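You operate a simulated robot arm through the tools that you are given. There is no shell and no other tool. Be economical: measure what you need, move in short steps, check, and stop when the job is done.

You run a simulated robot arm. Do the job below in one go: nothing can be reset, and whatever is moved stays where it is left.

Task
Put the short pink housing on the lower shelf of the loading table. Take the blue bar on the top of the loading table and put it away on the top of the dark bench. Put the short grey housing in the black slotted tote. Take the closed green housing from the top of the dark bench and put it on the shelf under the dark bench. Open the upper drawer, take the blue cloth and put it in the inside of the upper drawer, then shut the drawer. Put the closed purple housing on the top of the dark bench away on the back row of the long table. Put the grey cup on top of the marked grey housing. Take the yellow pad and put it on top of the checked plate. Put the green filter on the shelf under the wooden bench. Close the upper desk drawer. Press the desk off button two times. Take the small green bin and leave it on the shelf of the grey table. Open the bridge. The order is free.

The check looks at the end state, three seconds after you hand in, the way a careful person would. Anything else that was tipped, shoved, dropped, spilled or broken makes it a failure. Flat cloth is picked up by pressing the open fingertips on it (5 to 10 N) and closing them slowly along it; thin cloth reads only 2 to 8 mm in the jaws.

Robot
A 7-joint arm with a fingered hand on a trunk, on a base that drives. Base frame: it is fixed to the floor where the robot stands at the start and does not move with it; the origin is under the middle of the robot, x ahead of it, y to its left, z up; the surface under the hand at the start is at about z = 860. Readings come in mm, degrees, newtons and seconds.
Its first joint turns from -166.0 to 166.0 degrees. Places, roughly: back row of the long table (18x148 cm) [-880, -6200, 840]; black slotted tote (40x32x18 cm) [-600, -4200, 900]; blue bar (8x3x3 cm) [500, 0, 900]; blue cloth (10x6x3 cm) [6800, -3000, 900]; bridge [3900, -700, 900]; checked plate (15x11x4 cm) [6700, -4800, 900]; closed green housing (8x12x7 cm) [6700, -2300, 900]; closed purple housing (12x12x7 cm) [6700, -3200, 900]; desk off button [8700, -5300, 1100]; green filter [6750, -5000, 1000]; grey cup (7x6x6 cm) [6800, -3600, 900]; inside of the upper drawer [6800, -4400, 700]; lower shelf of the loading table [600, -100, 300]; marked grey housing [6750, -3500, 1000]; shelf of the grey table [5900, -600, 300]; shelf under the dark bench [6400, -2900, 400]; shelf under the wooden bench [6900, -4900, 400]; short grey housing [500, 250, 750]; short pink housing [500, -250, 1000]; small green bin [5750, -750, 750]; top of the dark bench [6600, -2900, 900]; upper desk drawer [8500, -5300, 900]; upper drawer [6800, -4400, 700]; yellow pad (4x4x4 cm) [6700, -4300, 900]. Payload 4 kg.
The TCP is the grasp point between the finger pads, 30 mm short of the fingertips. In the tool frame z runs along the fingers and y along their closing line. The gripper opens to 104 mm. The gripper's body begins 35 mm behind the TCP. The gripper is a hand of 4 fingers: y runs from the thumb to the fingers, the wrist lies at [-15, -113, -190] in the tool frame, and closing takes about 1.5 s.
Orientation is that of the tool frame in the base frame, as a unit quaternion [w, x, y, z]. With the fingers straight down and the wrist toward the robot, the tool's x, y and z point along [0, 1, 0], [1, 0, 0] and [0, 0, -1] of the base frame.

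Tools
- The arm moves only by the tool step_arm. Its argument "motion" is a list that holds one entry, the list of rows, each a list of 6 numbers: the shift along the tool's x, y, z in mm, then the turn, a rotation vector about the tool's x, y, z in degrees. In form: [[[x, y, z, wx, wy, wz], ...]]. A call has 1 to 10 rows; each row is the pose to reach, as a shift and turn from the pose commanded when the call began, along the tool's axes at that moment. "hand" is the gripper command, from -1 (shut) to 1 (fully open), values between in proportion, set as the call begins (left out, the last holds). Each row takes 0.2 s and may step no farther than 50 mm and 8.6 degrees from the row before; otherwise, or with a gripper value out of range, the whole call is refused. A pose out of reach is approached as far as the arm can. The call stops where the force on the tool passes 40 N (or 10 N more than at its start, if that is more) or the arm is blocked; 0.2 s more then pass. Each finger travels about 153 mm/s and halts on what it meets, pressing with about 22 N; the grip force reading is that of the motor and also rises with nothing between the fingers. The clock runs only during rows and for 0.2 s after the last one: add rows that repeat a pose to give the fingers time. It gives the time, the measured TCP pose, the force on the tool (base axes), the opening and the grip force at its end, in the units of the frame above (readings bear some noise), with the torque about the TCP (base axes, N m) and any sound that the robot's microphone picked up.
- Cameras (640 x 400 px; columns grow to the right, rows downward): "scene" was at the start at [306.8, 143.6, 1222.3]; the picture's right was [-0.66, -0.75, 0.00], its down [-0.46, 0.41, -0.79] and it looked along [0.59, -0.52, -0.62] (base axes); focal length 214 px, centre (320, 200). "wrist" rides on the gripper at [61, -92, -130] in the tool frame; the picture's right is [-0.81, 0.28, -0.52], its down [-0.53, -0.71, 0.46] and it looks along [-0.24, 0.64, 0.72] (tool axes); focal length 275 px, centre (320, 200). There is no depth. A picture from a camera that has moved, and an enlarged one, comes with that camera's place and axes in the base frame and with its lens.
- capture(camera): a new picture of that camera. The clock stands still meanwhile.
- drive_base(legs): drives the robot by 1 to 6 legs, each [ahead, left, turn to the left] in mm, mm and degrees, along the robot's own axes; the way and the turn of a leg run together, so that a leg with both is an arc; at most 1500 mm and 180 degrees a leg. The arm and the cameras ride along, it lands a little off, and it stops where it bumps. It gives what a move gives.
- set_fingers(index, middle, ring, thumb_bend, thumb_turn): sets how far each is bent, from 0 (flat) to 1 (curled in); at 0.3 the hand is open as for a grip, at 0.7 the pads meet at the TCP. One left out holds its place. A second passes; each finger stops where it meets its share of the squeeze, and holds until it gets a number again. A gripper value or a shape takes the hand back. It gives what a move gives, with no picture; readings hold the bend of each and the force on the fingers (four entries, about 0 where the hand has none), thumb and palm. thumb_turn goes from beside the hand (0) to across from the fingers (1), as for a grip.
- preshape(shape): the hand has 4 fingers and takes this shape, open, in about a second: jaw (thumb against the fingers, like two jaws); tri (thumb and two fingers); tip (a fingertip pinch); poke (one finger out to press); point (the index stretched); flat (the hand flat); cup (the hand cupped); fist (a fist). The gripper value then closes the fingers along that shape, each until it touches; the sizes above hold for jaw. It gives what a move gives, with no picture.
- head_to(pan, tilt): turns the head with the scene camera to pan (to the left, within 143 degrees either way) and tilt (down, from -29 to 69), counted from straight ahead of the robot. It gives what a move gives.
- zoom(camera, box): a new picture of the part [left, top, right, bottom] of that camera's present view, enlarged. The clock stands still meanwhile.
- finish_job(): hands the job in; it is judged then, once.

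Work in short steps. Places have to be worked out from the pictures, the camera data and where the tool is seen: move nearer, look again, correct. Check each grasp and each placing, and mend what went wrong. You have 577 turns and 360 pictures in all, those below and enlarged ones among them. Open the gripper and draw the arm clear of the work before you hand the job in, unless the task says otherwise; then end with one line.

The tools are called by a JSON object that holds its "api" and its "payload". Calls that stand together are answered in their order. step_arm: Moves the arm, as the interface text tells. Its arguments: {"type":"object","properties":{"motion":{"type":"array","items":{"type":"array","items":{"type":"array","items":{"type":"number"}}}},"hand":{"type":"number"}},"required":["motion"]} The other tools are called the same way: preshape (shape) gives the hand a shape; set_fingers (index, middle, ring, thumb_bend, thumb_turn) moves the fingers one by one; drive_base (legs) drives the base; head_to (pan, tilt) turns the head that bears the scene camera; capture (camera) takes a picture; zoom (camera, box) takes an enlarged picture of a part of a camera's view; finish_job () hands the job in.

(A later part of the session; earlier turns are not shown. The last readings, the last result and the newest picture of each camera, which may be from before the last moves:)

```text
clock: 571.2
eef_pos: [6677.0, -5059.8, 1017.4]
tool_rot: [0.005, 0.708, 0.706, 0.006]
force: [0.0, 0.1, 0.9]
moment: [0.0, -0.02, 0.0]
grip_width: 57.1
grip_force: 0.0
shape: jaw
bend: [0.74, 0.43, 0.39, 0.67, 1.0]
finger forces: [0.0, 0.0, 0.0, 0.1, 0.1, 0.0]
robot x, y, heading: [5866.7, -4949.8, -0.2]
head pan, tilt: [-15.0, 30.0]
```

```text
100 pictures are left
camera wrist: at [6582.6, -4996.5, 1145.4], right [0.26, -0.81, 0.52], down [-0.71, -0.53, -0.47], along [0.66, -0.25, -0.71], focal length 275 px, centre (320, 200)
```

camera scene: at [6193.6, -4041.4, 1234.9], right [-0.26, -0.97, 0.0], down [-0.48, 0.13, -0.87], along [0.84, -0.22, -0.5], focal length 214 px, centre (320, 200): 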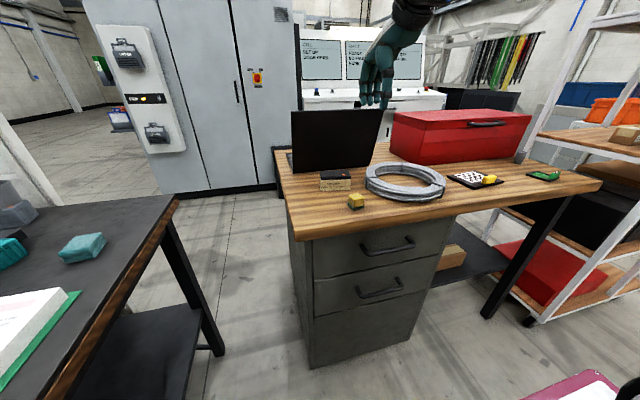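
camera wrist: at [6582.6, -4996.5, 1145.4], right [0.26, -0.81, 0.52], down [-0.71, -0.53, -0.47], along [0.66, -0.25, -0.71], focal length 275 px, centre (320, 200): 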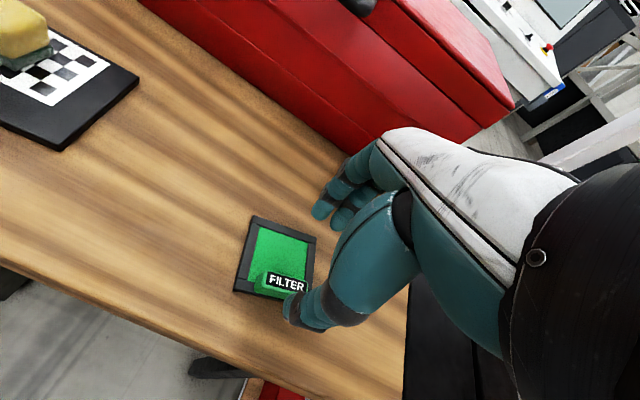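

Filter grip centre (6680,−5067), turned ~10°. I align and lower to z≈942, then close on the grip.

{"api": "step_arm", "payload": {"motion": [[[-4, 2, 20, 0, 0, -5], [-7, 3, 45, 0, 0, -10], [-7, 3, 62, 0, 0, -10], [-7, 3, 70, 0, 0, -10], [-7, 3, 76, 0, 0, -10]]]}}

{"api": "step_arm", "payload": {"motion": [[[0, 0, 0, 0, 0, 0], [0, 0, 0, 0, 0, 0], [0, 0, 0, 0, 0, 0], [0, 0, 0, 0, 0, 0], [0, 0, 0, 0, 0, 0], [0, 0, 0, 0, 0, 0], [0, 0, 0, 0, 0, 0]]], "hand": -1}}

{"api": "step_arm", "payload": {"motion": [[[0, 0, -10, 0, 0, 0], [0, 0, -30, 0, 0, 0], [0, 0, -60, 0, 0, 0]]]}}

{"api": "capture", "payload": {"camera": "wrist"}}

```text
clock: 572.4
eef_pos: [6677.7, -5066.2, 940.7]
tool_rot: [0.006, 0.644, 0.765, 0.005]
force: [-1.0, -0.4, 0.8]
moment: [0.02, 0.0, 0.02]
grip_width: 56.8
grip_force: 0.0
shape: jaw
bend: [0.74, 0.43, 0.39, 0.67, 1.0]
finger forces: [0.0, 0.2, 0.0, 0.0, 0.0, 0.0]
robot x, y, heading: [5863.5, -4947.7, -0.2]
head pan, tilt: [-15.0, 30.0]
```

```text
clock: 574.0
eef_pos: [6680.0, -5065.6, 942.1]
tool_rot: [0.005, 0.644, 0.765, 0.006]
force: [-0.4, -0.7, -0.8]
moment: [0.01, 0.04, 0.02]
grip_width: 11.3
grip_force: 21.9
shape: jaw
bend: [0.72, 0.65, 0.67, 0.74, 1.0]
finger forces: [12.4, 5.1, 2.5, 0.0, 19.9, 0.0]
robot x, y, heading: [5862.8, -4948.0, -0.3]
head pan, tilt: [-15.0, 30.0]
```

```text
clock: 574.8
eef_pos: [6679.7, -5067.1, 1002.1]
tool_rot: [0.005, 0.644, 0.765, 0.005]
force: [-0.2, -0.3, 0.0]
moment: [-0.01, 0.04, 0.0]
grip_width: 11.4
grip_force: 22.3
shape: jaw
bend: [0.72, 0.65, 0.67, 0.74, 1.0]
finger forces: [12.7, 4.9, 2.3, 0.0, 19.8, 0.0]
robot x, y, heading: [5868.4, -4950.4, -0.2]
head pan, tilt: [-15.0, 30.0]
```

```text
99 pictures are left
camera wrist: at [6577.4, -5022.4, 1131.2], right [0.4, -0.75, 0.52], down [-0.61, -0.65, -0.47], along [0.69, -0.13, -0.71], focal length 275 px, centre (320, 200)
```

wrist: 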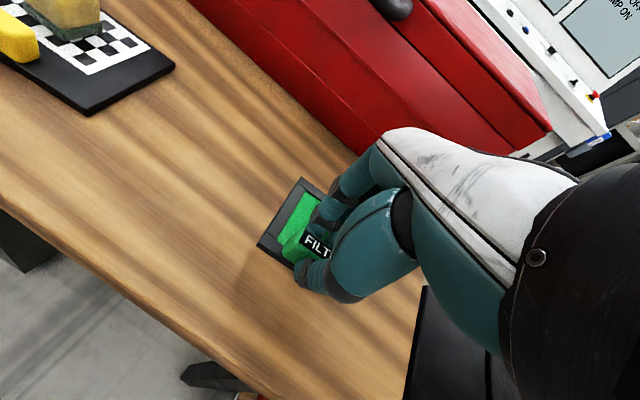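

Lifted level. I back off 270 mm and shift left 150, then look at the shelf beneath.

{"api": "drive_base", "payload": {"legs": [[-270, 0, 0], [0, 150, 0]]}}

{"api": "head_to", "payload": {"pan": -15, "tilt": 38}}

{"api": "capture", "payload": {"camera": "scene"}}

```text
clock: 576.5
eef_pos: [6484.6, -5065.9, 1006.1]
tool_rot: [0.008, 0.644, 0.765, 0.006]
force: [0.2, -0.1, -0.4]
moment: [0.0, 0.0, 0.01]
grip_width: 11.0
grip_force: 22.2
shape: jaw
bend: [0.72, 0.65, 0.67, 0.74, 1.0]
finger forces: [12.8, 4.9, 2.5, 0.0, 20.0, 0.1]
robot x, y, heading: [5668.4, -4948.3, -0.2]
head pan, tilt: [-15.0, 30.0]
stopped in leg 1: the robot was blocked; the commanded pose is now the measured one
```

```text
clock: 577.2
eef_pos: [6484.3, -5068.0, 1003.9]
tool_rot: [0.008, 0.644, 0.765, 0.005]
force: [-0.5, 0.2, -0.4]
moment: [0.04, 0.02, 0.02]
grip_width: 11.2
grip_force: 22.0
shape: jaw
bend: [0.72, 0.65, 0.67, 0.74, 1.0]
finger forces: [12.8, 4.9, 2.4, 0.1, 20.1, 0.1]
robot x, y, heading: [5670.5, -4946.8, -0.2]
head pan, tilt: [-15.0, 38.0]
```

```text
98 pictures are left
camera scene: at [5994.6, -4771.4, 1222.6], right [-0.26, -0.97, 0.0], down [-0.59, 0.16, -0.79], along [0.76, -0.21, -0.62], focal length 214 px, centre (320, 200)
```

scene: 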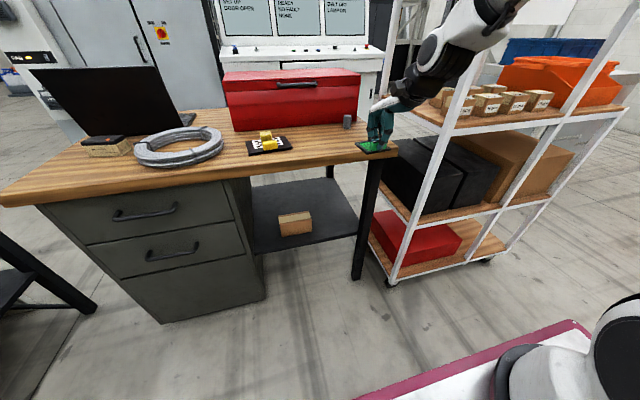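

Shelf front edge ≈ x 6660, z≈420; free space on its right part near y −5040. The filter clears the bench edge by ~40 mm here, so I lower to z≈520.

{"api": "step_arm", "payload": {"motion": [[[3, -1, 46, 0, 0, 0], [6, -2, 92, 0, 0, 0], [9, -3, 138, 0, 0, 0], [12, -4, 184, 0, 0, 0], [15, -5, 230, 0, 0, 0], [18, -5, 276, 0, 0, 0], [20, -5, 322, 0, 0, 0], [20, -5, 368, 0, 0, 0], [20, -5, 414, 0, 0, 0], [20, -5, 460, 0, 0, 0]]]}}

{"api": "capture", "payload": {"camera": "scene"}}

{"api": "capture", "payload": {"camera": "wrist"}}

```text
clock: 579.4
eef_pos: [6486.7, -5047.8, 543.3]
tool_rot: [0.007, 0.645, 0.764, 0.006]
force: [0.3, 0.3, -0.3]
moment: [-0.05, 0.0, -0.01]
grip_width: 11.4
grip_force: 21.4
shape: jaw
bend: [0.72, 0.65, 0.68, 0.74, 1.0]
finger forces: [12.9, 4.7, 2.5, 0.0, 19.8, 0.0]
robot x, y, heading: [5667.1, -4947.2, -0.1]
head pan, tilt: [-15.0, 38.0]
```

```text
97 pictures are left
camera scene: at [5994.6, -4771.4, 1222.6], right [-0.26, -0.97, 0.0], down [-0.59, 0.16, -0.79], along [0.76, -0.21, -0.62], focal length 214 px, centre (320, 200)
```

scene: 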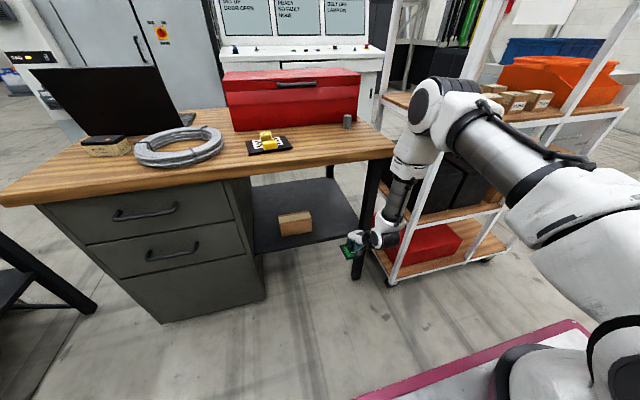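

```text
96 pictures are left
camera wrist: at [6383.3, -5002.0, 670.4], right [0.4, -0.75, 0.53], down [-0.6, -0.65, -0.47], along [0.69, -0.13, -0.71], focal length 275 px, centre (320, 200)
```

wrist: 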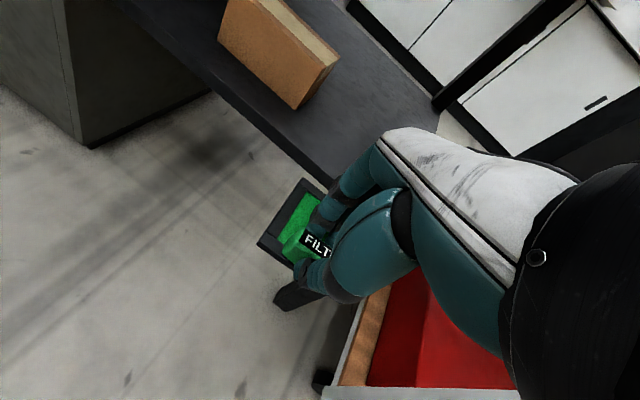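

Box on the shelf is at y>−4940, so y≈−5048 is free. I extend 120 mm, then drive in 90 mm.

{"api": "step_arm", "payload": {"motion": [[[-7, 40, 5, 0, 0, 0], [-14, 80, 10, 0, 0, 0], [-21, 120, 20, 0, 0, 0], [-21, 120, 20, 0, 0, 0]]]}}

{"api": "drive_base", "payload": {"legs": [[85, 0, 0]]}}

{"api": "capture", "payload": {"camera": "scene"}}

{"api": "capture", "payload": {"camera": "wrist"}}

```text
clock: 580.4
eef_pos: [6608.7, -5046.0, 525.7]
tool_rot: [0.008, 0.644, 0.765, 0.005]
force: [-0.4, -0.3, -1.8]
moment: [-0.01, 0.01, -0.07]
grip_width: 11.1
grip_force: 21.7
shape: jaw
bend: [0.72, 0.65, 0.68, 0.74, 1.0]
finger forces: [13.0, 4.7, 2.4, 0.1, 20.0, 0.1]
robot x, y, heading: [5667.4, -4950.9, -0.1]
head pan, tilt: [-15.0, 38.0]
```

```text
clock: 581.5
eef_pos: [6692.1, -5046.6, 524.6]
tool_rot: [0.007, 0.644, 0.765, 0.006]
force: [-0.1, -0.5, -1.3]
moment: [0.01, 0.03, -0.01]
grip_width: 11.0
grip_force: 21.7
shape: jaw
bend: [0.72, 0.65, 0.68, 0.74, 1.0]
finger forces: [13.0, 4.7, 2.3, 0.1, 20.1, 0.0]
robot x, y, heading: [5754.3, -4948.0, -0.4]
head pan, tilt: [-15.0, 38.0]
```

```text
95 pictures are left
camera scene: at [6079.5, -4771.6, 1222.6], right [-0.26, -0.97, 0.0], down [-0.59, 0.16, -0.79], along [0.76, -0.21, -0.62], focal length 214 px, centre (320, 200)
```

scene: 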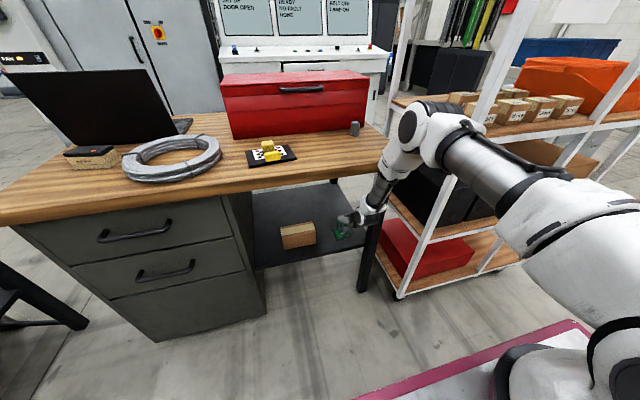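

```text
94 pictures are left
camera wrist: at [6588.5, -5001.6, 653.1], right [0.4, -0.75, 0.53], down [-0.6, -0.65, -0.47], along [0.69, -0.13, -0.71], focal length 275 px, centre (320, 200)
```

wrist: 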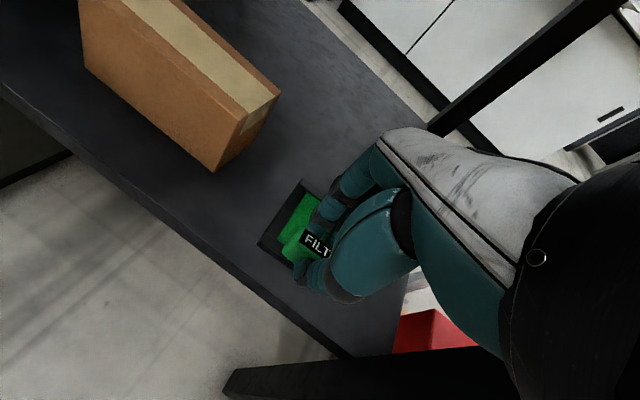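

Over the shelf. I lower slowly to contact.

{"api": "step_arm", "payload": {"motion": [[[-2, 10, 25, 0, 0, 0], [-2, 10, 42, 0, 0, 0], [-2, 10, 50, 0, 0, 0], [-2, 10, 56, 0, 0, 0], [-2, 10, 62, 0, 0, 0], [-2, 10, 68, 0, 0, 0], [-2, 10, 74, 0, 0, 0], [-2, 10, 80, 0, 0, 0], [-2, 10, 86, 0, 0, 0]]]}}

```text
clock: 583.5
eef_pos: [6704.6, -5046.9, 440.8]
tool_rot: [0.009, 0.645, 0.764, 0.007]
force: [-3.3, -0.2, 13.7]
moment: [-0.04, 0.09, -0.01]
grip_width: 11.5
grip_force: 22.0
shape: jaw
bend: [0.72, 0.65, 0.68, 0.74, 1.0]
finger forces: [13.2, 4.9, 2.6, 0.0, 23.9, 0.0]
robot x, y, heading: [5752.8, -4950.5, 0.0]
head pan, tilt: [-15.0, 38.0]
```

Touching (14 N). I open and rise.

{"api": "step_arm", "payload": {"motion": [[[0, 0, 0, 0, 0, 0], [0, 0, 0, 0, 0, 0], [0, 0, 0, 0, 0, 0], [0, 0, -15, 0, 0, 0], [0, 0, -40, 0, 0, 0], [0, 0, -75, 0, 0, 0]]], "hand": 0.1}}

{"api": "capture", "payload": {"camera": "wrist"}}

```text
clock: 584.9
eef_pos: [6703.1, -5047.9, 514.1]
tool_rot: [0.007, 0.645, 0.764, 0.005]
force: [0.0, 0.2, 0.0]
moment: [0.05, -0.01, -0.02]
grip_width: 56.7
grip_force: 0.1
shape: jaw
bend: [0.74, 0.43, 0.39, 0.67, 1.0]
finger forces: [0.1, 0.1, 0.1, 0.0, 0.0, 0.1]
robot x, y, heading: [5748.9, -4951.2, -0.1]
head pan, tilt: [-15.0, 38.0]
```

```text
93 pictures are left
camera wrist: at [6599.4, -5002.2, 642.1], right [0.4, -0.75, 0.52], down [-0.6, -0.65, -0.47], along [0.69, -0.13, -0.71], focal length 275 px, centre (320, 200)
```

wrist: 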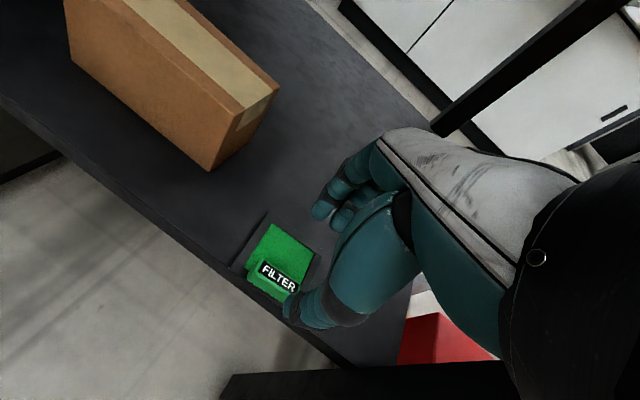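

The filter lies on the shelf. I retract the arm and base, then rise.

{"api": "step_arm", "payload": {"motion": [[[5, -40, 0, 0, 0, 0], [12, -80, 0, 0, 0, 0], [20, -120, 0, 0, 0, 0], [26, -150, 0, 0, 0, 0]]]}}

{"api": "drive_base", "payload": {"legs": [[-60, 0, 0]]}}

{"api": "step_arm", "payload": {"motion": [[[0, -5, -47, 0, 0, 0], [0, -10, -94, 0, 0, 0], [0, -15, -141, 0, 0, 0], [0, -20, -188, 0, 0, 2], [0, -20, -235, 0, 0, 4], [0, -20, -282, 0, 0, 6], [0, -20, -329, 0, 0, 8], [0, -20, -376, 0, 0, 10], [0, -20, -423, 0, 0, 10], [0, -20, -470, 0, 0, 10]]]}}

{"api": "step_arm", "payload": {"motion": [[[0, 0, -47, 0, 0, 0], [0, 0, -94, 0, 0, 0], [0, 0, -141, 0, 0, 0], [0, 0, -188, 0, 0, 0], [0, 0, -235, 0, 0, 0], [0, 0, -280, 0, 0, 0]]]}}

{"api": "head_to", "payload": {"pan": 0, "tilt": 10}}

{"api": "capture", "payload": {"camera": "scene"}}

```text
clock: 585.9
eef_pos: [6550.5, -5047.1, 512.9]
tool_rot: [0.007, 0.644, 0.765, 0.007]
force: [0.2, -0.4, -1.1]
moment: [0.03, -0.05, -0.01]
grip_width: 57.1
grip_force: 0.0
shape: jaw
bend: [0.74, 0.43, 0.39, 0.67, 1.0]
finger forces: [0.0, 0.0, 0.1, 0.0, 0.0, 0.0]
robot x, y, heading: [5752.3, -4947.1, -0.2]
head pan, tilt: [-15.0, 38.0]
```

```text
clock: 586.8
eef_pos: [6489.1, -5047.0, 512.8]
tool_rot: [0.007, 0.644, 0.765, 0.006]
force: [-0.3, 0.2, -0.7]
moment: [-0.01, 0.02, -0.01]
grip_width: 56.8
grip_force: 0.1
shape: jaw
bend: [0.74, 0.43, 0.39, 0.67, 1.0]
finger forces: [0.0, 0.0, 0.1, 0.1, 0.0, 0.1]
robot x, y, heading: [5696.8, -4952.1, -0.1]
head pan, tilt: [-15.0, 38.0]
```

```text
clock: 589.0
eef_pos: [6461.4, -5050.6, 981.9]
tool_rot: [0.006, 0.709, 0.705, 0.006]
force: [0.4, -0.4, 0.6]
moment: [-0.02, 0.0, 0.01]
grip_width: 56.9
grip_force: 0.1
shape: jaw
bend: [0.74, 0.43, 0.39, 0.67, 1.0]
finger forces: [0.1, 0.0, 0.0, 0.0, 0.0, 0.0]
robot x, y, heading: [5695.0, -4948.7, 0.0]
head pan, tilt: [-15.0, 38.0]
```

```text
clock: 590.4
eef_pos: [6456.4, -5050.1, 1264.0]
tool_rot: [0.006, 0.708, 0.706, 0.006]
force: [0.0, 0.8, -0.3]
moment: [0.02, 0.01, 0.0]
grip_width: 56.8
grip_force: 0.1
shape: jaw
bend: [0.74, 0.43, 0.39, 0.67, 1.0]
finger forces: [0.0, 0.0, 0.0, 0.0, 0.0, 0.1]
robot x, y, heading: [5689.0, -4949.8, -0.2]
head pan, tilt: [-15.0, 38.0]
```

```text
clock: 591.4
eef_pos: [6456.5, -5050.4, 1262.9]
tool_rot: [0.006, 0.708, 0.706, 0.007]
force: [-0.4, -0.4, -0.4]
moment: [0.01, -0.01, 0.0]
grip_width: 56.6
grip_force: 0.1
shape: jaw
bend: [0.74, 0.43, 0.39, 0.67, 1.0]
finger forces: [0.0, 0.1, 0.0, 0.1, 0.0, 0.1]
robot x, y, heading: [5694.0, -4949.8, -0.3]
head pan, tilt: [0.0, 10.0]
```

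```text
92 pictures are left
camera scene: at [6028.0, -4748.7, 1267.2], right [0.0, -1.0, 0.0], down [-0.17, 0.0, -0.98], along [0.98, 0.0, -0.17], focal length 214 px, centre (320, 200)
```

scene: 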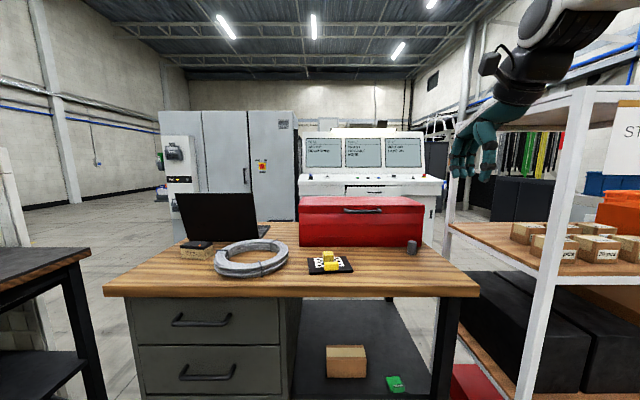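

All fine here. The desk stands beyond; I go round via the near end of the dark bench.

{"api": "drive_base", "payload": {"legs": [[0, 1500, 0], [0, 1500, 0.3], [0, 480, 0]]}}

{"api": "drive_base", "payload": {"legs": [[1000, 0, 0], [1060, 0, 0]]}}

```text
clock: 608.3
eef_pos: [6474.0, -1554.7, 1263.8]
tool_rot: [0.007, 0.707, 0.707, 0.007]
force: [-0.2, 0.4, -0.2]
moment: [0.0, 0.02, -0.04]
grip_width: 57.2
grip_force: 0.0
shape: jaw
bend: [0.74, 0.43, 0.39, 0.67, 1.0]
finger forces: [0.1, 0.0, 0.0, 0.0, 0.0, 0.1]
robot x, y, heading: [5709.6, -1456.6, 0.2]
head pan, tilt: [0.0, 10.0]
```

```text
clock: 618.6
eef_pos: [8534.5, -1566.4, 1263.5]
tool_rot: [0.006, 0.706, 0.708, 0.007]
force: [0.0, 0.8, 1.4]
moment: [-0.01, -0.03, 0.0]
grip_width: 56.8
grip_force: 0.0
shape: jaw
bend: [0.74, 0.43, 0.39, 0.67, 1.0]
finger forces: [0.0, 0.0, 0.0, 0.0, 0.0, 0.0]
robot x, y, heading: [7769.2, -1465.9, 0.2]
head pan, tilt: [0.0, 10.0]
```

{"api": "head_to", "payload": {"pan": -60, "tilt": 10}}

{"api": "capture", "payload": {"camera": "scene"}}

```text
clock: 619.9
eef_pos: [8535.1, -1566.4, 1263.7]
tool_rot: [0.007, 0.707, 0.707, 0.007]
force: [-0.4, 0.0, 0.4]
moment: [0.01, -0.04, -0.02]
grip_width: 57.2
grip_force: 0.1
shape: jaw
bend: [0.74, 0.43, 0.39, 0.67, 1.0]
finger forces: [0.0, 0.0, 0.0, 0.0, 0.1, 0.1]
robot x, y, heading: [7770.5, -1466.2, 0.3]
head pan, tilt: [-60.0, 10.0]
```

```text
91 pictures are left
camera scene: at [8059.7, -1346.1, 1267.3], right [-0.86, -0.5, 0.0], down [-0.09, 0.15, -0.98], along [0.5, -0.85, -0.17], focal length 214 px, centre (320, 200)
```

scene: 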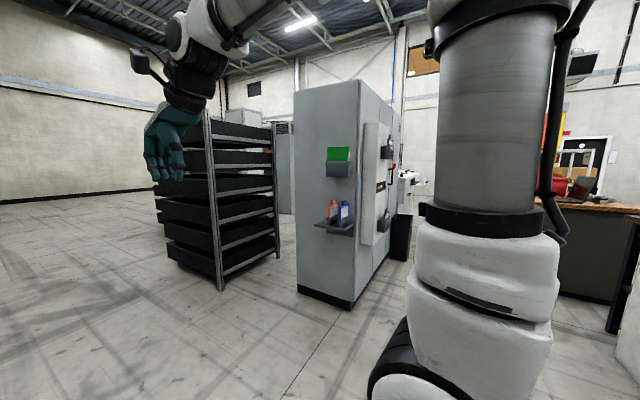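

The cabinet's boxes stick out near x≈8550, so I back 270 mm before strafing right along the aisle.

{"api": "drive_base", "payload": {"legs": [[-260, 0, -0.3], [0, -1500, 0], [0, -1000, 0]]}}

{"api": "head_to", "payload": {"pan": -35, "tilt": 20}}

{"api": "capture", "payload": {"camera": "scene"}}

```text
clock: 632.9
eef_pos: [8273.6, -3985.4, 1260.7]
tool_rot: [0.002, 0.72, 0.694, 0.011]
force: [-0.3, 1.1, 0.7]
moment: [-0.17, 0.01, 0.0]
grip_width: 57.0
grip_force: 0.1
shape: jaw
bend: [0.74, 0.43, 0.39, 0.67, 1.0]
finger forces: [0.0, 0.0, 0.0, 0.0, 0.0, 0.0]
robot x, y, heading: [7516.3, -3840.0, -2.4]
head pan, tilt: [-60.0, 10.0]
stopped in leg 3: the robot was blocked; the commanded pose is now the measured one
```

```text
clock: 633.8
eef_pos: [8272.8, -3985.4, 1262.2]
tool_rot: [0.003, 0.72, 0.693, 0.011]
force: [0.4, 0.0, -0.1]
moment: [-0.02, 0.03, -0.01]
grip_width: 57.0
grip_force: 0.2
shape: jaw
bend: [0.74, 0.43, 0.39, 0.67, 1.0]
finger forces: [0.1, 0.0, 0.0, 0.1, 0.0, 0.1]
robot x, y, heading: [7515.2, -3839.9, -2.2]
head pan, tilt: [-35.0, 20.0]
```

```text
90 pictures are left
camera scene: at [7839.4, -3705.5, 1250.9], right [-0.61, -0.79, 0.0], down [-0.27, 0.21, -0.94], along [0.75, -0.57, -0.34], focal length 214 px, centre (320, 200)
```

scene: 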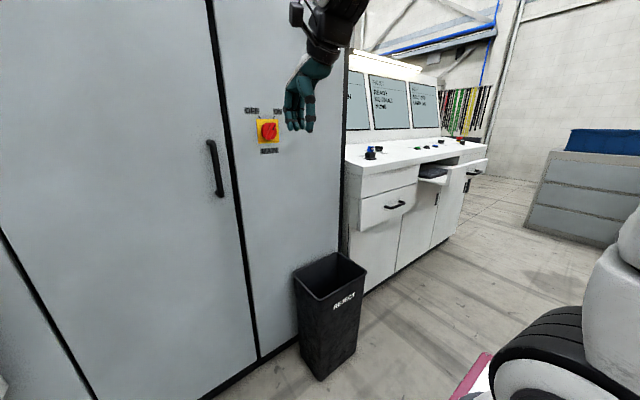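

Blocked by the wooden bench's corner. I go forward to x≈7770 (past it), straighten, and strafe on to y≈−5000.

{"api": "drive_base", "payload": {"legs": [[0, 60, 2.2], [255, 0, 0], [0, -1210, 0]]}}

{"api": "head_to", "payload": {"pan": -15, "tilt": 28}}

{"api": "capture", "payload": {"camera": "scene"}}

```text
clock: 641.9
eef_pos: [8539.2, -5100.3, 1262.9]
tool_rot: [0.003, 0.703, 0.711, 0.011]
force: [-0.1, 0.4, -0.3]
moment: [-0.01, 0.0, -0.04]
grip_width: 56.7
grip_force: 0.1
shape: jaw
bend: [0.74, 0.43, 0.39, 0.67, 1.0]
finger forces: [0.0, 0.0, 0.1, 0.0, 0.0, 0.0]
robot x, y, heading: [7774.2, -4996.1, 0.5]
head pan, tilt: [-35.0, 20.0]
```

```text
clock: 642.7
eef_pos: [8539.5, -5100.9, 1261.7]
tool_rot: [0.003, 0.704, 0.711, 0.012]
force: [0.4, 0.9, -0.6]
moment: [0.0, 0.01, -0.01]
grip_width: 56.6
grip_force: 0.0
shape: jaw
bend: [0.74, 0.43, 0.39, 0.67, 1.0]
finger forces: [0.0, 0.1, 0.1, 0.1, 0.0, 0.0]
robot x, y, heading: [7774.4, -4987.9, 0.5]
head pan, tilt: [-15.0, 28.0]
```

```text
89 pictures are left
camera scene: at [8104.3, -4812.4, 1238.1], right [-0.25, -0.97, 0.0], down [-0.45, 0.12, -0.88], along [0.85, -0.22, -0.47], focal length 214 px, centre (320, 200)
```

scene: 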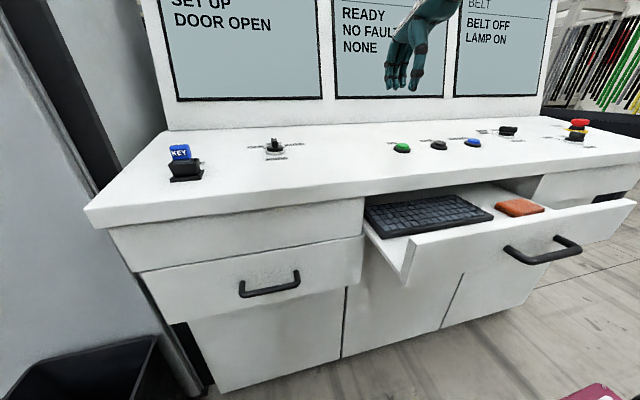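

I enlarge the buttons to find the one marked OFF.

{"api": "zoom", "payload": {"camera": "scene", "box": [360, 105, 600, 255]}}

```text
2.67 times, centred on (480, 180) of scene
camera zoom: at [8104.3, -4812.4, 1238.1], right [-0.25, -0.97, 0.0], down [-0.45, 0.12, -0.88], along [0.85, -0.22, -0.47], focal length 572 px, centre (-107, 253)
```

zoom: 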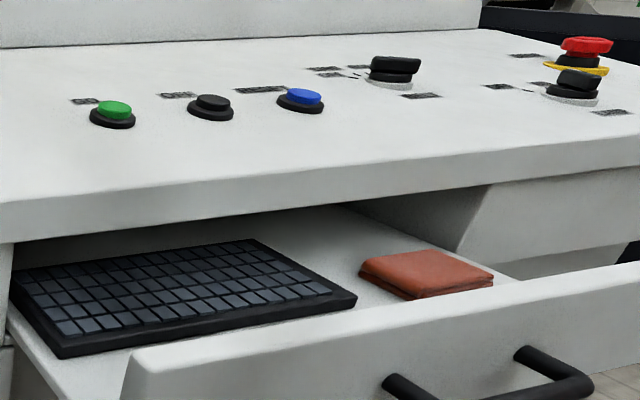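

I take a wrist view to triangulate heights.

{"api": "capture", "payload": {"camera": "wrist"}}

{"api": "zoom", "payload": {"camera": "wrist", "box": [150, 120, 330, 260]}}

```text
87 pictures are left
camera wrist: at [8444.3, -5041.1, 1390.3], right [0.27, -0.81, 0.51], down [-0.7, -0.53, -0.48], along [0.66, -0.23, -0.71], focal length 275 px, centre (320, 200)
```

wrist: 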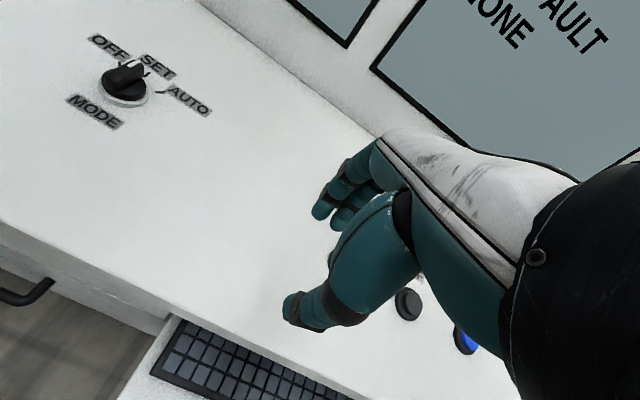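

```text
2.86 times, centred on (240, 190) of wrist
camera zoom: at [8444.3, -5041.1, 1390.3], right [0.27, -0.81, 0.51], down [-0.7, -0.53, -0.48], along [0.66, -0.23, -0.71], focal length 786 px, centre (549, 229)
```

zoom: 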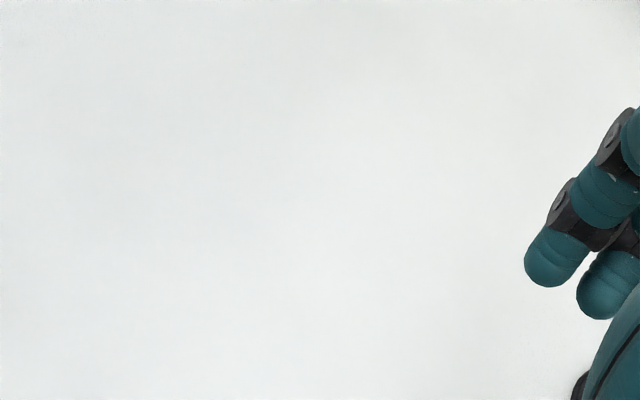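

The black button is at about (8647,−5330,1082). I strafe right 200 so the wrist camera can read the labels.

{"api": "drive_base", "payload": {"legs": [[0, -150, -0.5]]}}

{"api": "preshape", "payload": {"shape": "poke"}}

{"api": "zoom", "payload": {"camera": "wrist", "box": [60, 160, 380, 400]}}

```text
clock: 644.1
eef_pos: [8539.1, -5254.7, 1262.9]
tool_rot: [0.004, 0.706, 0.708, 0.012]
force: [0.2, -0.5, -0.7]
moment: [0.04, 0.02, -0.01]
grip_width: 56.8
grip_force: 0.0
shape: jaw
bend: [0.74, 0.43, 0.39, 0.67, 1.0]
finger forces: [0.0, 0.0, 0.1, 0.2, 0.0, 0.0]
robot x, y, heading: [7774.9, -5139.6, -0.2]
head pan, tilt: [-15.0, 28.0]
```

```text
clock: 645.0
eef_pos: [8540.1, -5254.6, 1262.1]
tool_rot: [0.003, 0.706, 0.708, 0.011]
force: [-0.7, 0.5, 0.2]
moment: [-0.03, 0.0, -0.01]
grip_width: 0.0
grip_force: 0.0
shape: poke
bend: [0.7, 0.7, 0.99, 1.0, 1.0]
finger forces: [0.1, 0.0, 0.0, 0.0, 0.0, 0.0]
robot x, y, heading: [7778.8, -5139.0, -0.0]
head pan, tilt: [-15.0, 28.0]
```

```text
1.67 times, centred on (220, 280) of wrist
camera zoom: at [8444.4, -5194.8, 1390.3], right [0.27, -0.82, 0.51], down [-0.7, -0.53, -0.48], along [0.66, -0.23, -0.71], focal length 459 px, centre (487, 67)
```

zoom: 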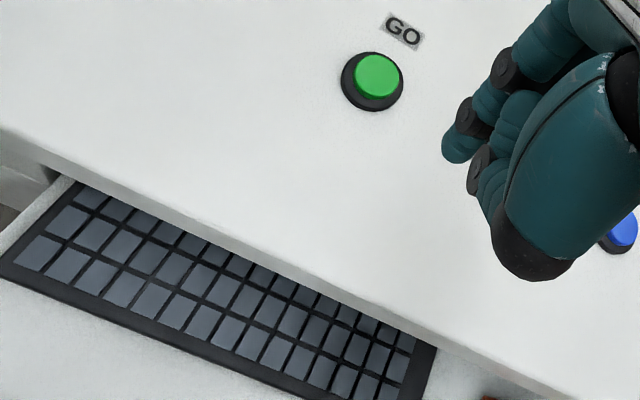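

Green is "GO". I strafe right another 130 to read the black and blue ones.

{"api": "drive_base", "payload": {"legs": [[0, -130, 0]]}}

{"api": "zoom", "payload": {"camera": "wrist", "box": [60, 130, 380, 370]}}

```text
clock: 646.3
eef_pos: [8539.0, -5384.4, 1261.2]
tool_rot: [0.003, 0.706, 0.709, 0.011]
force: [0.1, -0.8, 0.6]
moment: [0.02, 0.0, 0.0]
grip_width: 0.0
grip_force: 0.1
shape: poke
bend: [0.7, 0.7, 0.99, 1.0, 1.0]
finger forces: [0.0, 0.1, 0.0, 0.0, 0.0, 0.0]
robot x, y, heading: [7774.9, -5270.8, 0.1]
head pan, tilt: [-15.0, 28.0]
```

```text
1.67 times, centred on (220, 250) of wrist
camera zoom: at [8444.4, -5324.3, 1390.3], right [0.27, -0.82, 0.51], down [-0.7, -0.53, -0.48], along [0.66, -0.23, -0.71], focal length 459 px, centre (487, 117)
```

zoom: 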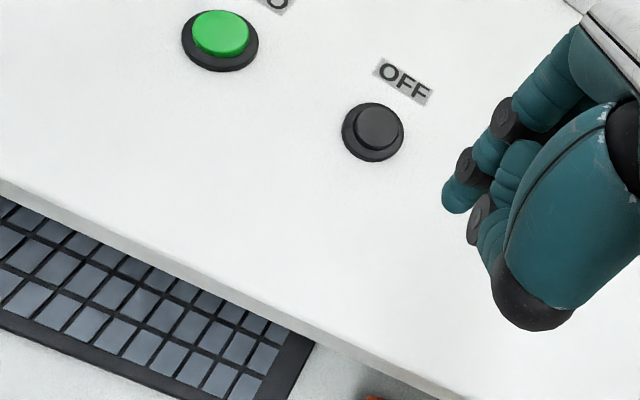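

The black one is OFF, at about (8653,−5341). I place the fingertips above it, z≈1140.

{"api": "step_arm", "payload": {"motion": [[[14, 38, 0, 0, 0, 0], [28, 76, 10, 0, 0, 0], [43, 114, 30, 0, 0, 0], [43, 114, 75, 0, 0, 0], [43, 114, 115, 0, 0, 0], [43, 114, 115, 0, 0, 0]]]}}

{"api": "zoom", "payload": {"camera": "wrist", "box": [160, 130, 400, 330]}}

{"api": "head_to", "payload": {"pan": -5, "tilt": 25}}

{"api": "zoom", "payload": {"camera": "scene", "box": [300, 90, 460, 200]}}

```text
clock: 647.7
eef_pos: [8656.1, -5337.4, 1148.3]
tool_rot: [0.003, 0.705, 0.709, 0.012]
force: [0.2, 0.1, 0.2]
moment: [0.03, -0.04, 0.02]
grip_width: 0.0
grip_force: 0.0
shape: poke
bend: [0.7, 0.7, 0.99, 1.0, 1.0]
finger forces: [0.0, 0.0, 0.0, 0.1, 0.0, 0.0]
robot x, y, heading: [7772.9, -5273.1, 0.1]
head pan, tilt: [-15.0, 28.0]
```

```text
2.00 times, centred on (280, 230) of wrist
camera zoom: at [8560.5, -5278.2, 1276.6], right [0.27, -0.82, 0.51], down [-0.7, -0.53, -0.48], along [0.66, -0.23, -0.71], focal length 551 px, centre (400, 140)
```

zoom: 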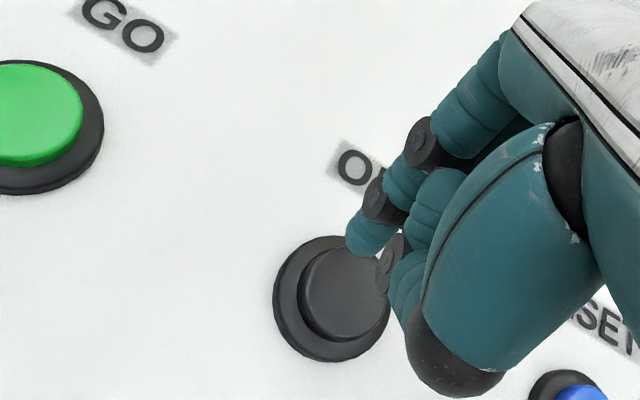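

```text
clock: 648.4
eef_pos: [8656.4, -5338.1, 1148.4]
tool_rot: [0.003, 0.706, 0.708, 0.012]
force: [0.2, -0.5, -0.2]
moment: [-0.03, -0.01, -0.01]
grip_width: 0.1
grip_force: 0.1
shape: poke
bend: [0.7, 0.7, 0.99, 1.0, 1.0]
finger forces: [0.0, 0.0, 0.0, 0.1, 0.1, 0.1]
robot x, y, heading: [7774.1, -5271.7, 0.1]
head pan, tilt: [-5.0, 25.0]
```

```text
3.64 times, centred on (380, 145) of scene
camera zoom: at [8109.7, -5077.6, 1242.9], right [-0.09, -1.0, 0.0], down [-0.42, 0.04, -0.91], along [0.9, -0.08, -0.42], focal length 780 px, centre (102, 400)
```

zoom: 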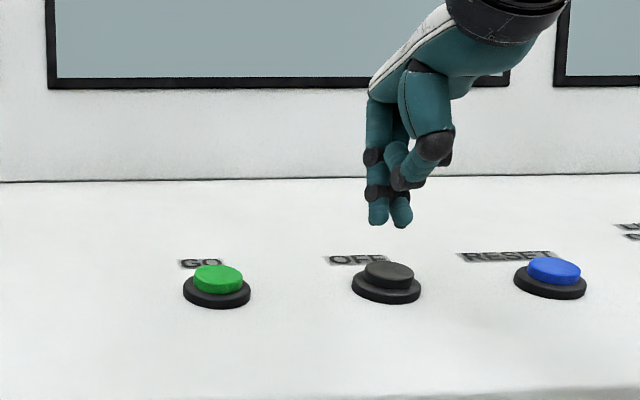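

Aligned over the button, tip ≈32 mm above. I press down in small steps, then lift off — first press.

{"api": "step_arm", "payload": {"motion": [[[0, 0, 15, 0, 0, 0], [0, 0, 25, 0, 0, 0], [0, 0, 30, 0, 0, 0], [0, 0, 33, 0, 0, 0], [0, 0, 36, 0, 0, 0], [0, 0, 39, 0, 0, 0]]]}}

```text
clock: 649.8
eef_pos: [8656.0, -5338.9, 1109.5]
tool_rot: [0.004, 0.706, 0.708, 0.011]
force: [-0.2, -0.2, 4.4]
moment: [-0.08, -0.01, 0.03]
grip_width: 0.0
grip_force: 0.1
shape: poke
bend: [0.7, 0.7, 0.99, 1.0, 1.0]
finger forces: [0.0, 4.2, 0.0, 0.0, 0.1, 0.1]
robot x, y, heading: [7778.9, -5272.1, -0.1]
head pan, tilt: [-5.0, 25.0]
heard: click
```

A click: first press. I lift 20 mm (release), then press again the same way.

{"api": "step_arm", "payload": {"motion": [[[0, 0, -10, 0, 0, 0], [0, 0, -22, 0, 0, 0], [0, 0, -22, 0, 0, 0], [0, 0, -22, 0, 0, 0]]]}}

{"api": "step_arm", "payload": {"motion": [[[0, 0, 8, 0, 0, 0], [0, 0, 13, 0, 0, 0], [0, 0, 16, 0, 0, 0], [0, 0, 19, 0, 0, 0], [0, 0, 22, 0, 0, 0]]]}}

{"api": "step_arm", "payload": {"motion": [[[0, 0, -10, 0, 0, 0], [0, 0, -25, 0, 0, 0], [0, 0, -60, 0, 0, 0], [0, 0, -100, 0, 0, 0], [0, 0, -140, 0, 0, 0]]]}}

```text
clock: 650.8
eef_pos: [8657.2, -5338.7, 1132.8]
tool_rot: [0.003, 0.706, 0.708, 0.012]
force: [-0.7, -0.4, 0.3]
moment: [0.03, 0.01, 0.01]
grip_width: 0.0
grip_force: 0.0
shape: poke
bend: [0.7, 0.7, 0.99, 1.0, 1.0]
finger forces: [0.0, 0.0, 0.0, 0.1, 0.0, 0.0]
robot x, y, heading: [7778.1, -5270.5, 0.0]
head pan, tilt: [-5.0, 25.0]
```

```text
clock: 652.0
eef_pos: [8656.5, -5338.3, 1111.0]
tool_rot: [0.002, 0.706, 0.708, 0.012]
force: [-0.5, 1.6, 3.9]
moment: [-0.03, 0.01, -0.01]
grip_width: 0.0
grip_force: 0.1
shape: poke
bend: [0.7, 0.7, 0.99, 1.0, 1.0]
finger forces: [0.0, 3.7, 0.0, 0.0, 0.0, 0.0]
robot x, y, heading: [7773.8, -5269.7, -0.2]
head pan, tilt: [-5.0, 25.0]
heard: click
```

```text
clock: 653.2
eef_pos: [8652.9, -5338.8, 1249.4]
tool_rot: [0.002, 0.706, 0.708, 0.011]
force: [-0.3, -1.4, 0.0]
moment: [-0.03, 0.0, -0.01]
grip_width: 0.1
grip_force: 0.1
shape: poke
bend: [0.7, 0.7, 0.99, 1.0, 1.0]
finger forces: [0.1, 0.1, 0.0, 0.1, 0.0, 0.0]
robot x, y, heading: [7776.8, -5272.3, -0.0]
head pan, tilt: [-5.0, 25.0]
```

Two clicks heard: OFF pressed twice. Now the desk drawer: there is no room to push it head-on, so I'll turn to face −y beside the desk and push it sideways. First retract, close the hand, strafe left, forward a bit.

{"api": "step_arm", "payload": {"motion": [[[0, -45, -10, 0, 0, 0], [0, -90, -20, 0, 0, 0], [0, -135, -30, 0, 0, 0], [0, -175, -40, 0, 0, 0]]]}}

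{"api": "drive_base", "payload": {"legs": [[0, 710, 0], [75, 0, 0]]}}

{"api": "drive_base", "payload": {"legs": [[0, 0, -90]]}}

{"api": "head_to", "payload": {"pan": 25, "tilt": 28}}

{"api": "capture", "payload": {"camera": "scene"}}

```text
clock: 654.2
eef_pos: [8476.9, -5341.0, 1286.8]
tool_rot: [0.003, 0.706, 0.709, 0.011]
force: [-0.2, 0.1, -0.2]
moment: [0.01, 0.0, 0.01]
grip_width: 0.0
grip_force: 0.1
shape: poke
bend: [0.7, 0.7, 0.99, 1.0, 1.0]
finger forces: [0.0, 0.0, 0.0, 0.1, 0.0, 0.0]
robot x, y, heading: [7777.3, -5271.2, -0.1]
head pan, tilt: [-5.0, 25.0]
```

```text
clock: 658.7
eef_pos: [8551.1, -4628.1, 1286.5]
tool_rot: [0.004, 0.704, 0.71, 0.012]
force: [0.4, -0.6, 0.4]
moment: [0.01, -0.02, 0.02]
grip_width: 0.0
grip_force: 0.0
shape: poke
bend: [0.7, 0.7, 0.99, 1.0, 1.0]
finger forces: [0.0, 0.0, 0.0, 0.1, 0.1, 0.0]
robot x, y, heading: [7847.6, -4559.6, 0.5]
head pan, tilt: [-5.0, 25.0]
```

```text
clock: 662.9
eef_pos: [7789.6, -5263.9, 1287.5]
tool_rot: [0.01, 1.0, 0.009, 0.006]
force: [-0.2, 0.2, 0.0]
moment: [0.0, -0.01, 0.03]
grip_width: 0.0
grip_force: 0.1
shape: poke
bend: [0.7, 0.7, 0.99, 1.0, 1.0]
finger forces: [0.0, 0.0, 0.1, 0.0, 0.0, 0.0]
robot x, y, heading: [7848.3, -4561.2, -89.1]
head pan, tilt: [-5.0, 25.0]
```

```text
clock: 663.9
eef_pos: [7789.2, -5263.0, 1285.9]
tool_rot: [0.01, 1.0, 0.01, 0.007]
force: [-0.1, 0.5, 1.5]
moment: [0.02, 0.02, -0.03]
grip_width: 0.0
grip_force: 0.0
shape: poke
bend: [0.7, 0.7, 0.99, 1.0, 1.0]
finger forces: [0.1, 0.0, 0.0, 0.0, 0.0, 0.1]
robot x, y, heading: [7851.5, -4561.1, -89.0]
head pan, tilt: [25.0, 28.0]
```

```text
81 pictures are left
camera scene: at [8095.1, -4878.9, 1238.1], right [-0.9, -0.44, 0.0], down [-0.2, 0.42, -0.88], along [0.38, -0.79, -0.47], focal length 214 px, centre (320, 200)
```

scene: 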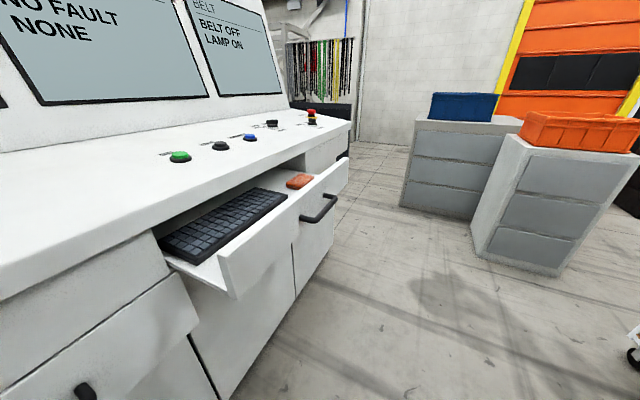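

The drawer panel's face is around x 8370–8390, y −5050 to −5700, top z≈985. I swing the closed hand to x≈8250 at height, then lower beside the panel.

{"api": "step_arm", "payload": {"motion": [[[47, 0, 0, 0, 0, 0], [94, 0, 0, 0, 0, 0], [141, 0, 0, 0, 0, 0], [188, 0, 0, 0, 0, 0], [235, 0, 0, 0, 0, 0], [282, 0, 0, 0, 0, 0], [329, 0, 0, 0, 0, 0], [376, 0, 0, 0, 0, 0], [423, 0, 0, 0, 0, 0], [455, 0, 0, 0, 0, 0]]]}}

{"api": "step_arm", "payload": {"motion": [[[0, 0, 40, 0, 4, 0], [0, 0, 80, 0, 8, 0], [0, 0, 120, 0, 12, 0], [0, 0, 160, 0, 16, 0], [0, 0, 200, 0, 20, 0], [0, 0, 240, 0, 20, 0], [0, 0, 280, 0, 20, 0], [0, 0, 320, 0, 20, 0], [0, 0, 335, 0, 20, 0]]]}}

{"api": "capture", "payload": {"camera": "scene"}}

```text
clock: 666.1
eef_pos: [8243.0, -5254.0, 1290.9]
tool_rot: [0.011, 1.0, 0.009, 0.006]
force: [-0.4, -0.4, 0.4]
moment: [-0.01, -0.07, 0.02]
grip_width: 0.2
grip_force: 0.0
shape: poke
bend: [0.7, 0.7, 0.99, 1.0, 1.0]
finger forces: [0.1, 0.0, 0.1, 0.0, 0.0, 0.0]
robot x, y, heading: [7848.1, -4561.9, -89.3]
head pan, tilt: [25.0, 28.0]
```

```text
clock: 668.1
eef_pos: [8248.9, -5261.7, 955.0]
tool_rot: [0.009, 0.984, 0.01, 0.18]
force: [-0.3, 0.4, 0.2]
moment: [0.03, 0.01, -0.02]
grip_width: 0.0
grip_force: 0.1
shape: poke
bend: [0.7, 0.7, 0.99, 1.0, 1.0]
finger forces: [0.2, 0.0, 0.1, 0.0, 0.1, 0.1]
robot x, y, heading: [7849.3, -4562.7, -89.2]
head pan, tilt: [25.0, 28.0]
```

```text
80 pictures are left
camera scene: at [8095.0, -4878.9, 1238.1], right [-0.9, -0.44, 0.0], down [-0.2, 0.42, -0.88], along [0.38, -0.79, -0.47], focal length 214 px, centre (320, 200)
```

scene: 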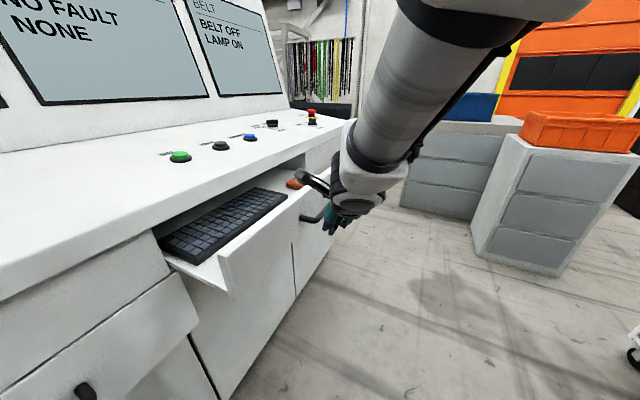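

{"api": "zoom", "payload": {"camera": "scene", "box": [210, 150, 390, 300]}}

```text
2.67 times, centred on (300, 225) of scene
camera zoom: at [8095.0, -4878.9, 1238.1], right [-0.9, -0.44, 0.0], down [-0.2, 0.42, -0.88], along [0.38, -0.79, -0.47], focal length 572 px, centre (373, 133)
```

zoom: 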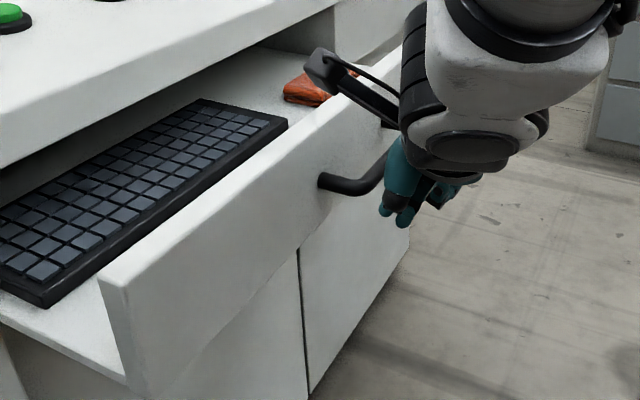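

The handle's near end is close by and the camera bracket leans over. I shift 65 mm away from the handle and roll the hand 15° more.

{"api": "step_arm", "payload": {"motion": [[[0, -22, 0, 0, 5, 0], [0, -44, 0, 0, 10, 0], [0, -65, 0, 0, 15, 0], [0, -65, 0, 0, 15, 0]]]}}

{"api": "drive_base", "payload": {"legs": [[0, 100, 0]]}}

{"api": "zoom", "payload": {"camera": "scene", "box": [150, 130, 390, 300]}}

```text
clock: 668.7
eef_pos: [8173.9, -5302.1, 991.5]
tool_rot: [0.035, 0.95, -0.078, 0.302]
force: [0.5, 0.5, -0.2]
moment: [-0.01, 0.02, -0.04]
grip_width: 0.0
grip_force: 0.1
shape: poke
bend: [0.7, 0.7, 0.99, 1.0, 1.0]
finger forces: [0.0, 0.0, 0.1, 0.0, 0.1, 0.0]
robot x, y, heading: [7849.0, -4556.9, -89.1]
head pan, tilt: [25.0, 28.0]
stopped in row 3: the arm was blocked; the commanded pose is now the measured one
```

```text
clock: 669.9
eef_pos: [8274.5, -5298.7, 992.3]
tool_rot: [0.033, 0.95, -0.077, 0.302]
force: [0.0, 0.1, -0.1]
moment: [0.0, -0.01, 0.03]
grip_width: 0.0
grip_force: 0.1
shape: poke
bend: [0.7, 0.7, 0.99, 1.0, 1.0]
finger forces: [0.0, 0.0, 0.0, 0.0, 0.0, 0.1]
robot x, y, heading: [7954.0, -4560.1, -89.1]
head pan, tilt: [25.0, 28.0]
```

```text
2.35 times, centred on (270, 215) of scene
camera zoom: at [8194.6, -4879.0, 1241.3], right [-0.91, -0.42, 0.0], down [-0.18, 0.4, -0.9], along [0.38, -0.82, -0.44], focal length 505 px, centre (438, 165)
```

zoom: 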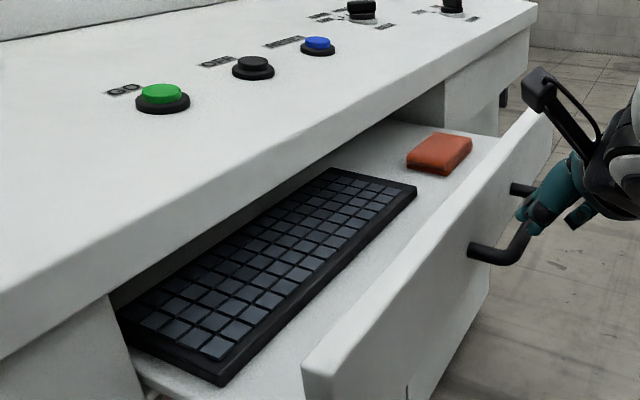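

The hand sits in front of the handle, a bit high. I lower it 35 mm, then push by strafing the base left.

{"api": "step_arm", "payload": {"motion": [[[-7, 0, 10, 0, 0, 0], [-14, 0, 20, 0, 0, 0], [-20, 0, 28, 0, 0, 0]]]}}

{"api": "drive_base", "payload": {"legs": [[0, 90, 0]]}}

{"api": "zoom", "payload": {"camera": "scene", "box": [150, 130, 390, 300]}}

```text
clock: 670.7
eef_pos: [8278.4, -5302.9, 972.8]
tool_rot: [0.038, 0.945, -0.075, 0.317]
force: [1.0, -0.6, 5.7]
moment: [-0.04, -0.15, -0.01]
grip_width: 0.3
grip_force: 0.1
shape: poke
bend: [0.7, 0.7, 0.99, 1.0, 1.0]
finger forces: [5.3, 0.1, 0.1, 0.1, 0.0, 0.0]
robot x, y, heading: [7948.1, -4560.5, -89.3]
head pan, tilt: [25.0, 28.0]
stopped in row 3: the force on the tool passed its limit at 45 N (the readings are from after the stop); the commanded pose is now the measured one
```

```text
clock: 671.8
eef_pos: [8368.6, -5302.5, 972.6]
tool_rot: [0.038, 0.945, -0.075, 0.316]
force: [-2.0, -1.5, 15.7]
moment: [-0.19, -0.34, -0.04]
grip_width: 0.0
grip_force: 0.1
shape: poke
bend: [0.7, 0.7, 0.99, 1.0, 1.0]
finger forces: [16.2, 0.0, 0.0, 0.1, 0.1, 0.0]
robot x, y, heading: [8044.4, -4557.8, -89.3]
head pan, tilt: [25.0, 28.0]
```

```text
2.35 times, centred on (270, 215) of scene
camera zoom: at [8289.0, -4874.5, 1236.7], right [-0.89, -0.46, 0.0], down [-0.22, 0.43, -0.87], along [0.41, -0.77, -0.48], focal length 505 px, centre (438, 165)
```

zoom: 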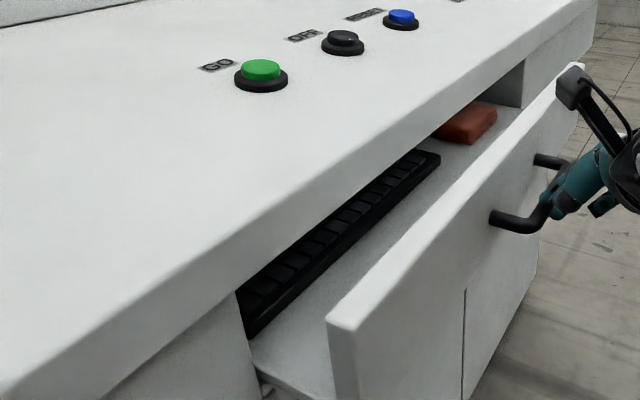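

The drawer moves in. I continue 45 mm.

{"api": "drive_base", "payload": {"legs": [[0, 45, 0]]}}

{"api": "zoom", "payload": {"camera": "scene", "box": [150, 130, 390, 300]}}

```text
clock: 672.7
eef_pos: [8412.8, -5302.5, 972.4]
tool_rot: [0.038, 0.945, -0.075, 0.316]
force: [-0.8, -0.8, 0.5]
moment: [0.02, 0.02, -0.02]
grip_width: 0.0
grip_force: 0.0
shape: poke
bend: [0.7, 0.7, 0.99, 1.0, 1.0]
finger forces: [1.1, 0.0, 0.1, 0.1, 0.0, 0.0]
robot x, y, heading: [8087.5, -4558.0, -89.3]
head pan, tilt: [25.0, 28.0]
```

```text
2.35 times, centred on (270, 215) of scene
camera zoom: at [8333.7, -4874.9, 1237.2], right [-0.89, -0.45, 0.0], down [-0.22, 0.43, -0.88], along [0.4, -0.78, -0.48], focal length 505 px, centre (438, 165)
```

zoom: 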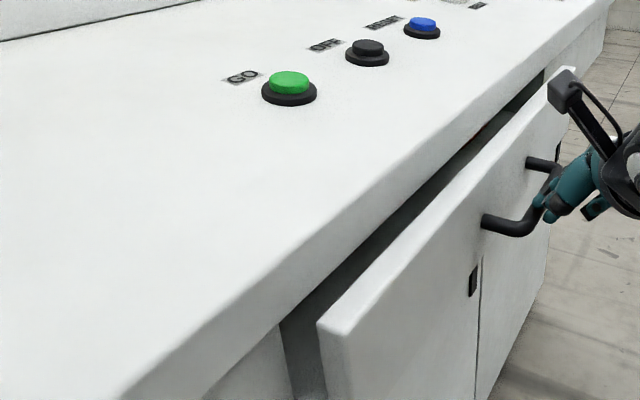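

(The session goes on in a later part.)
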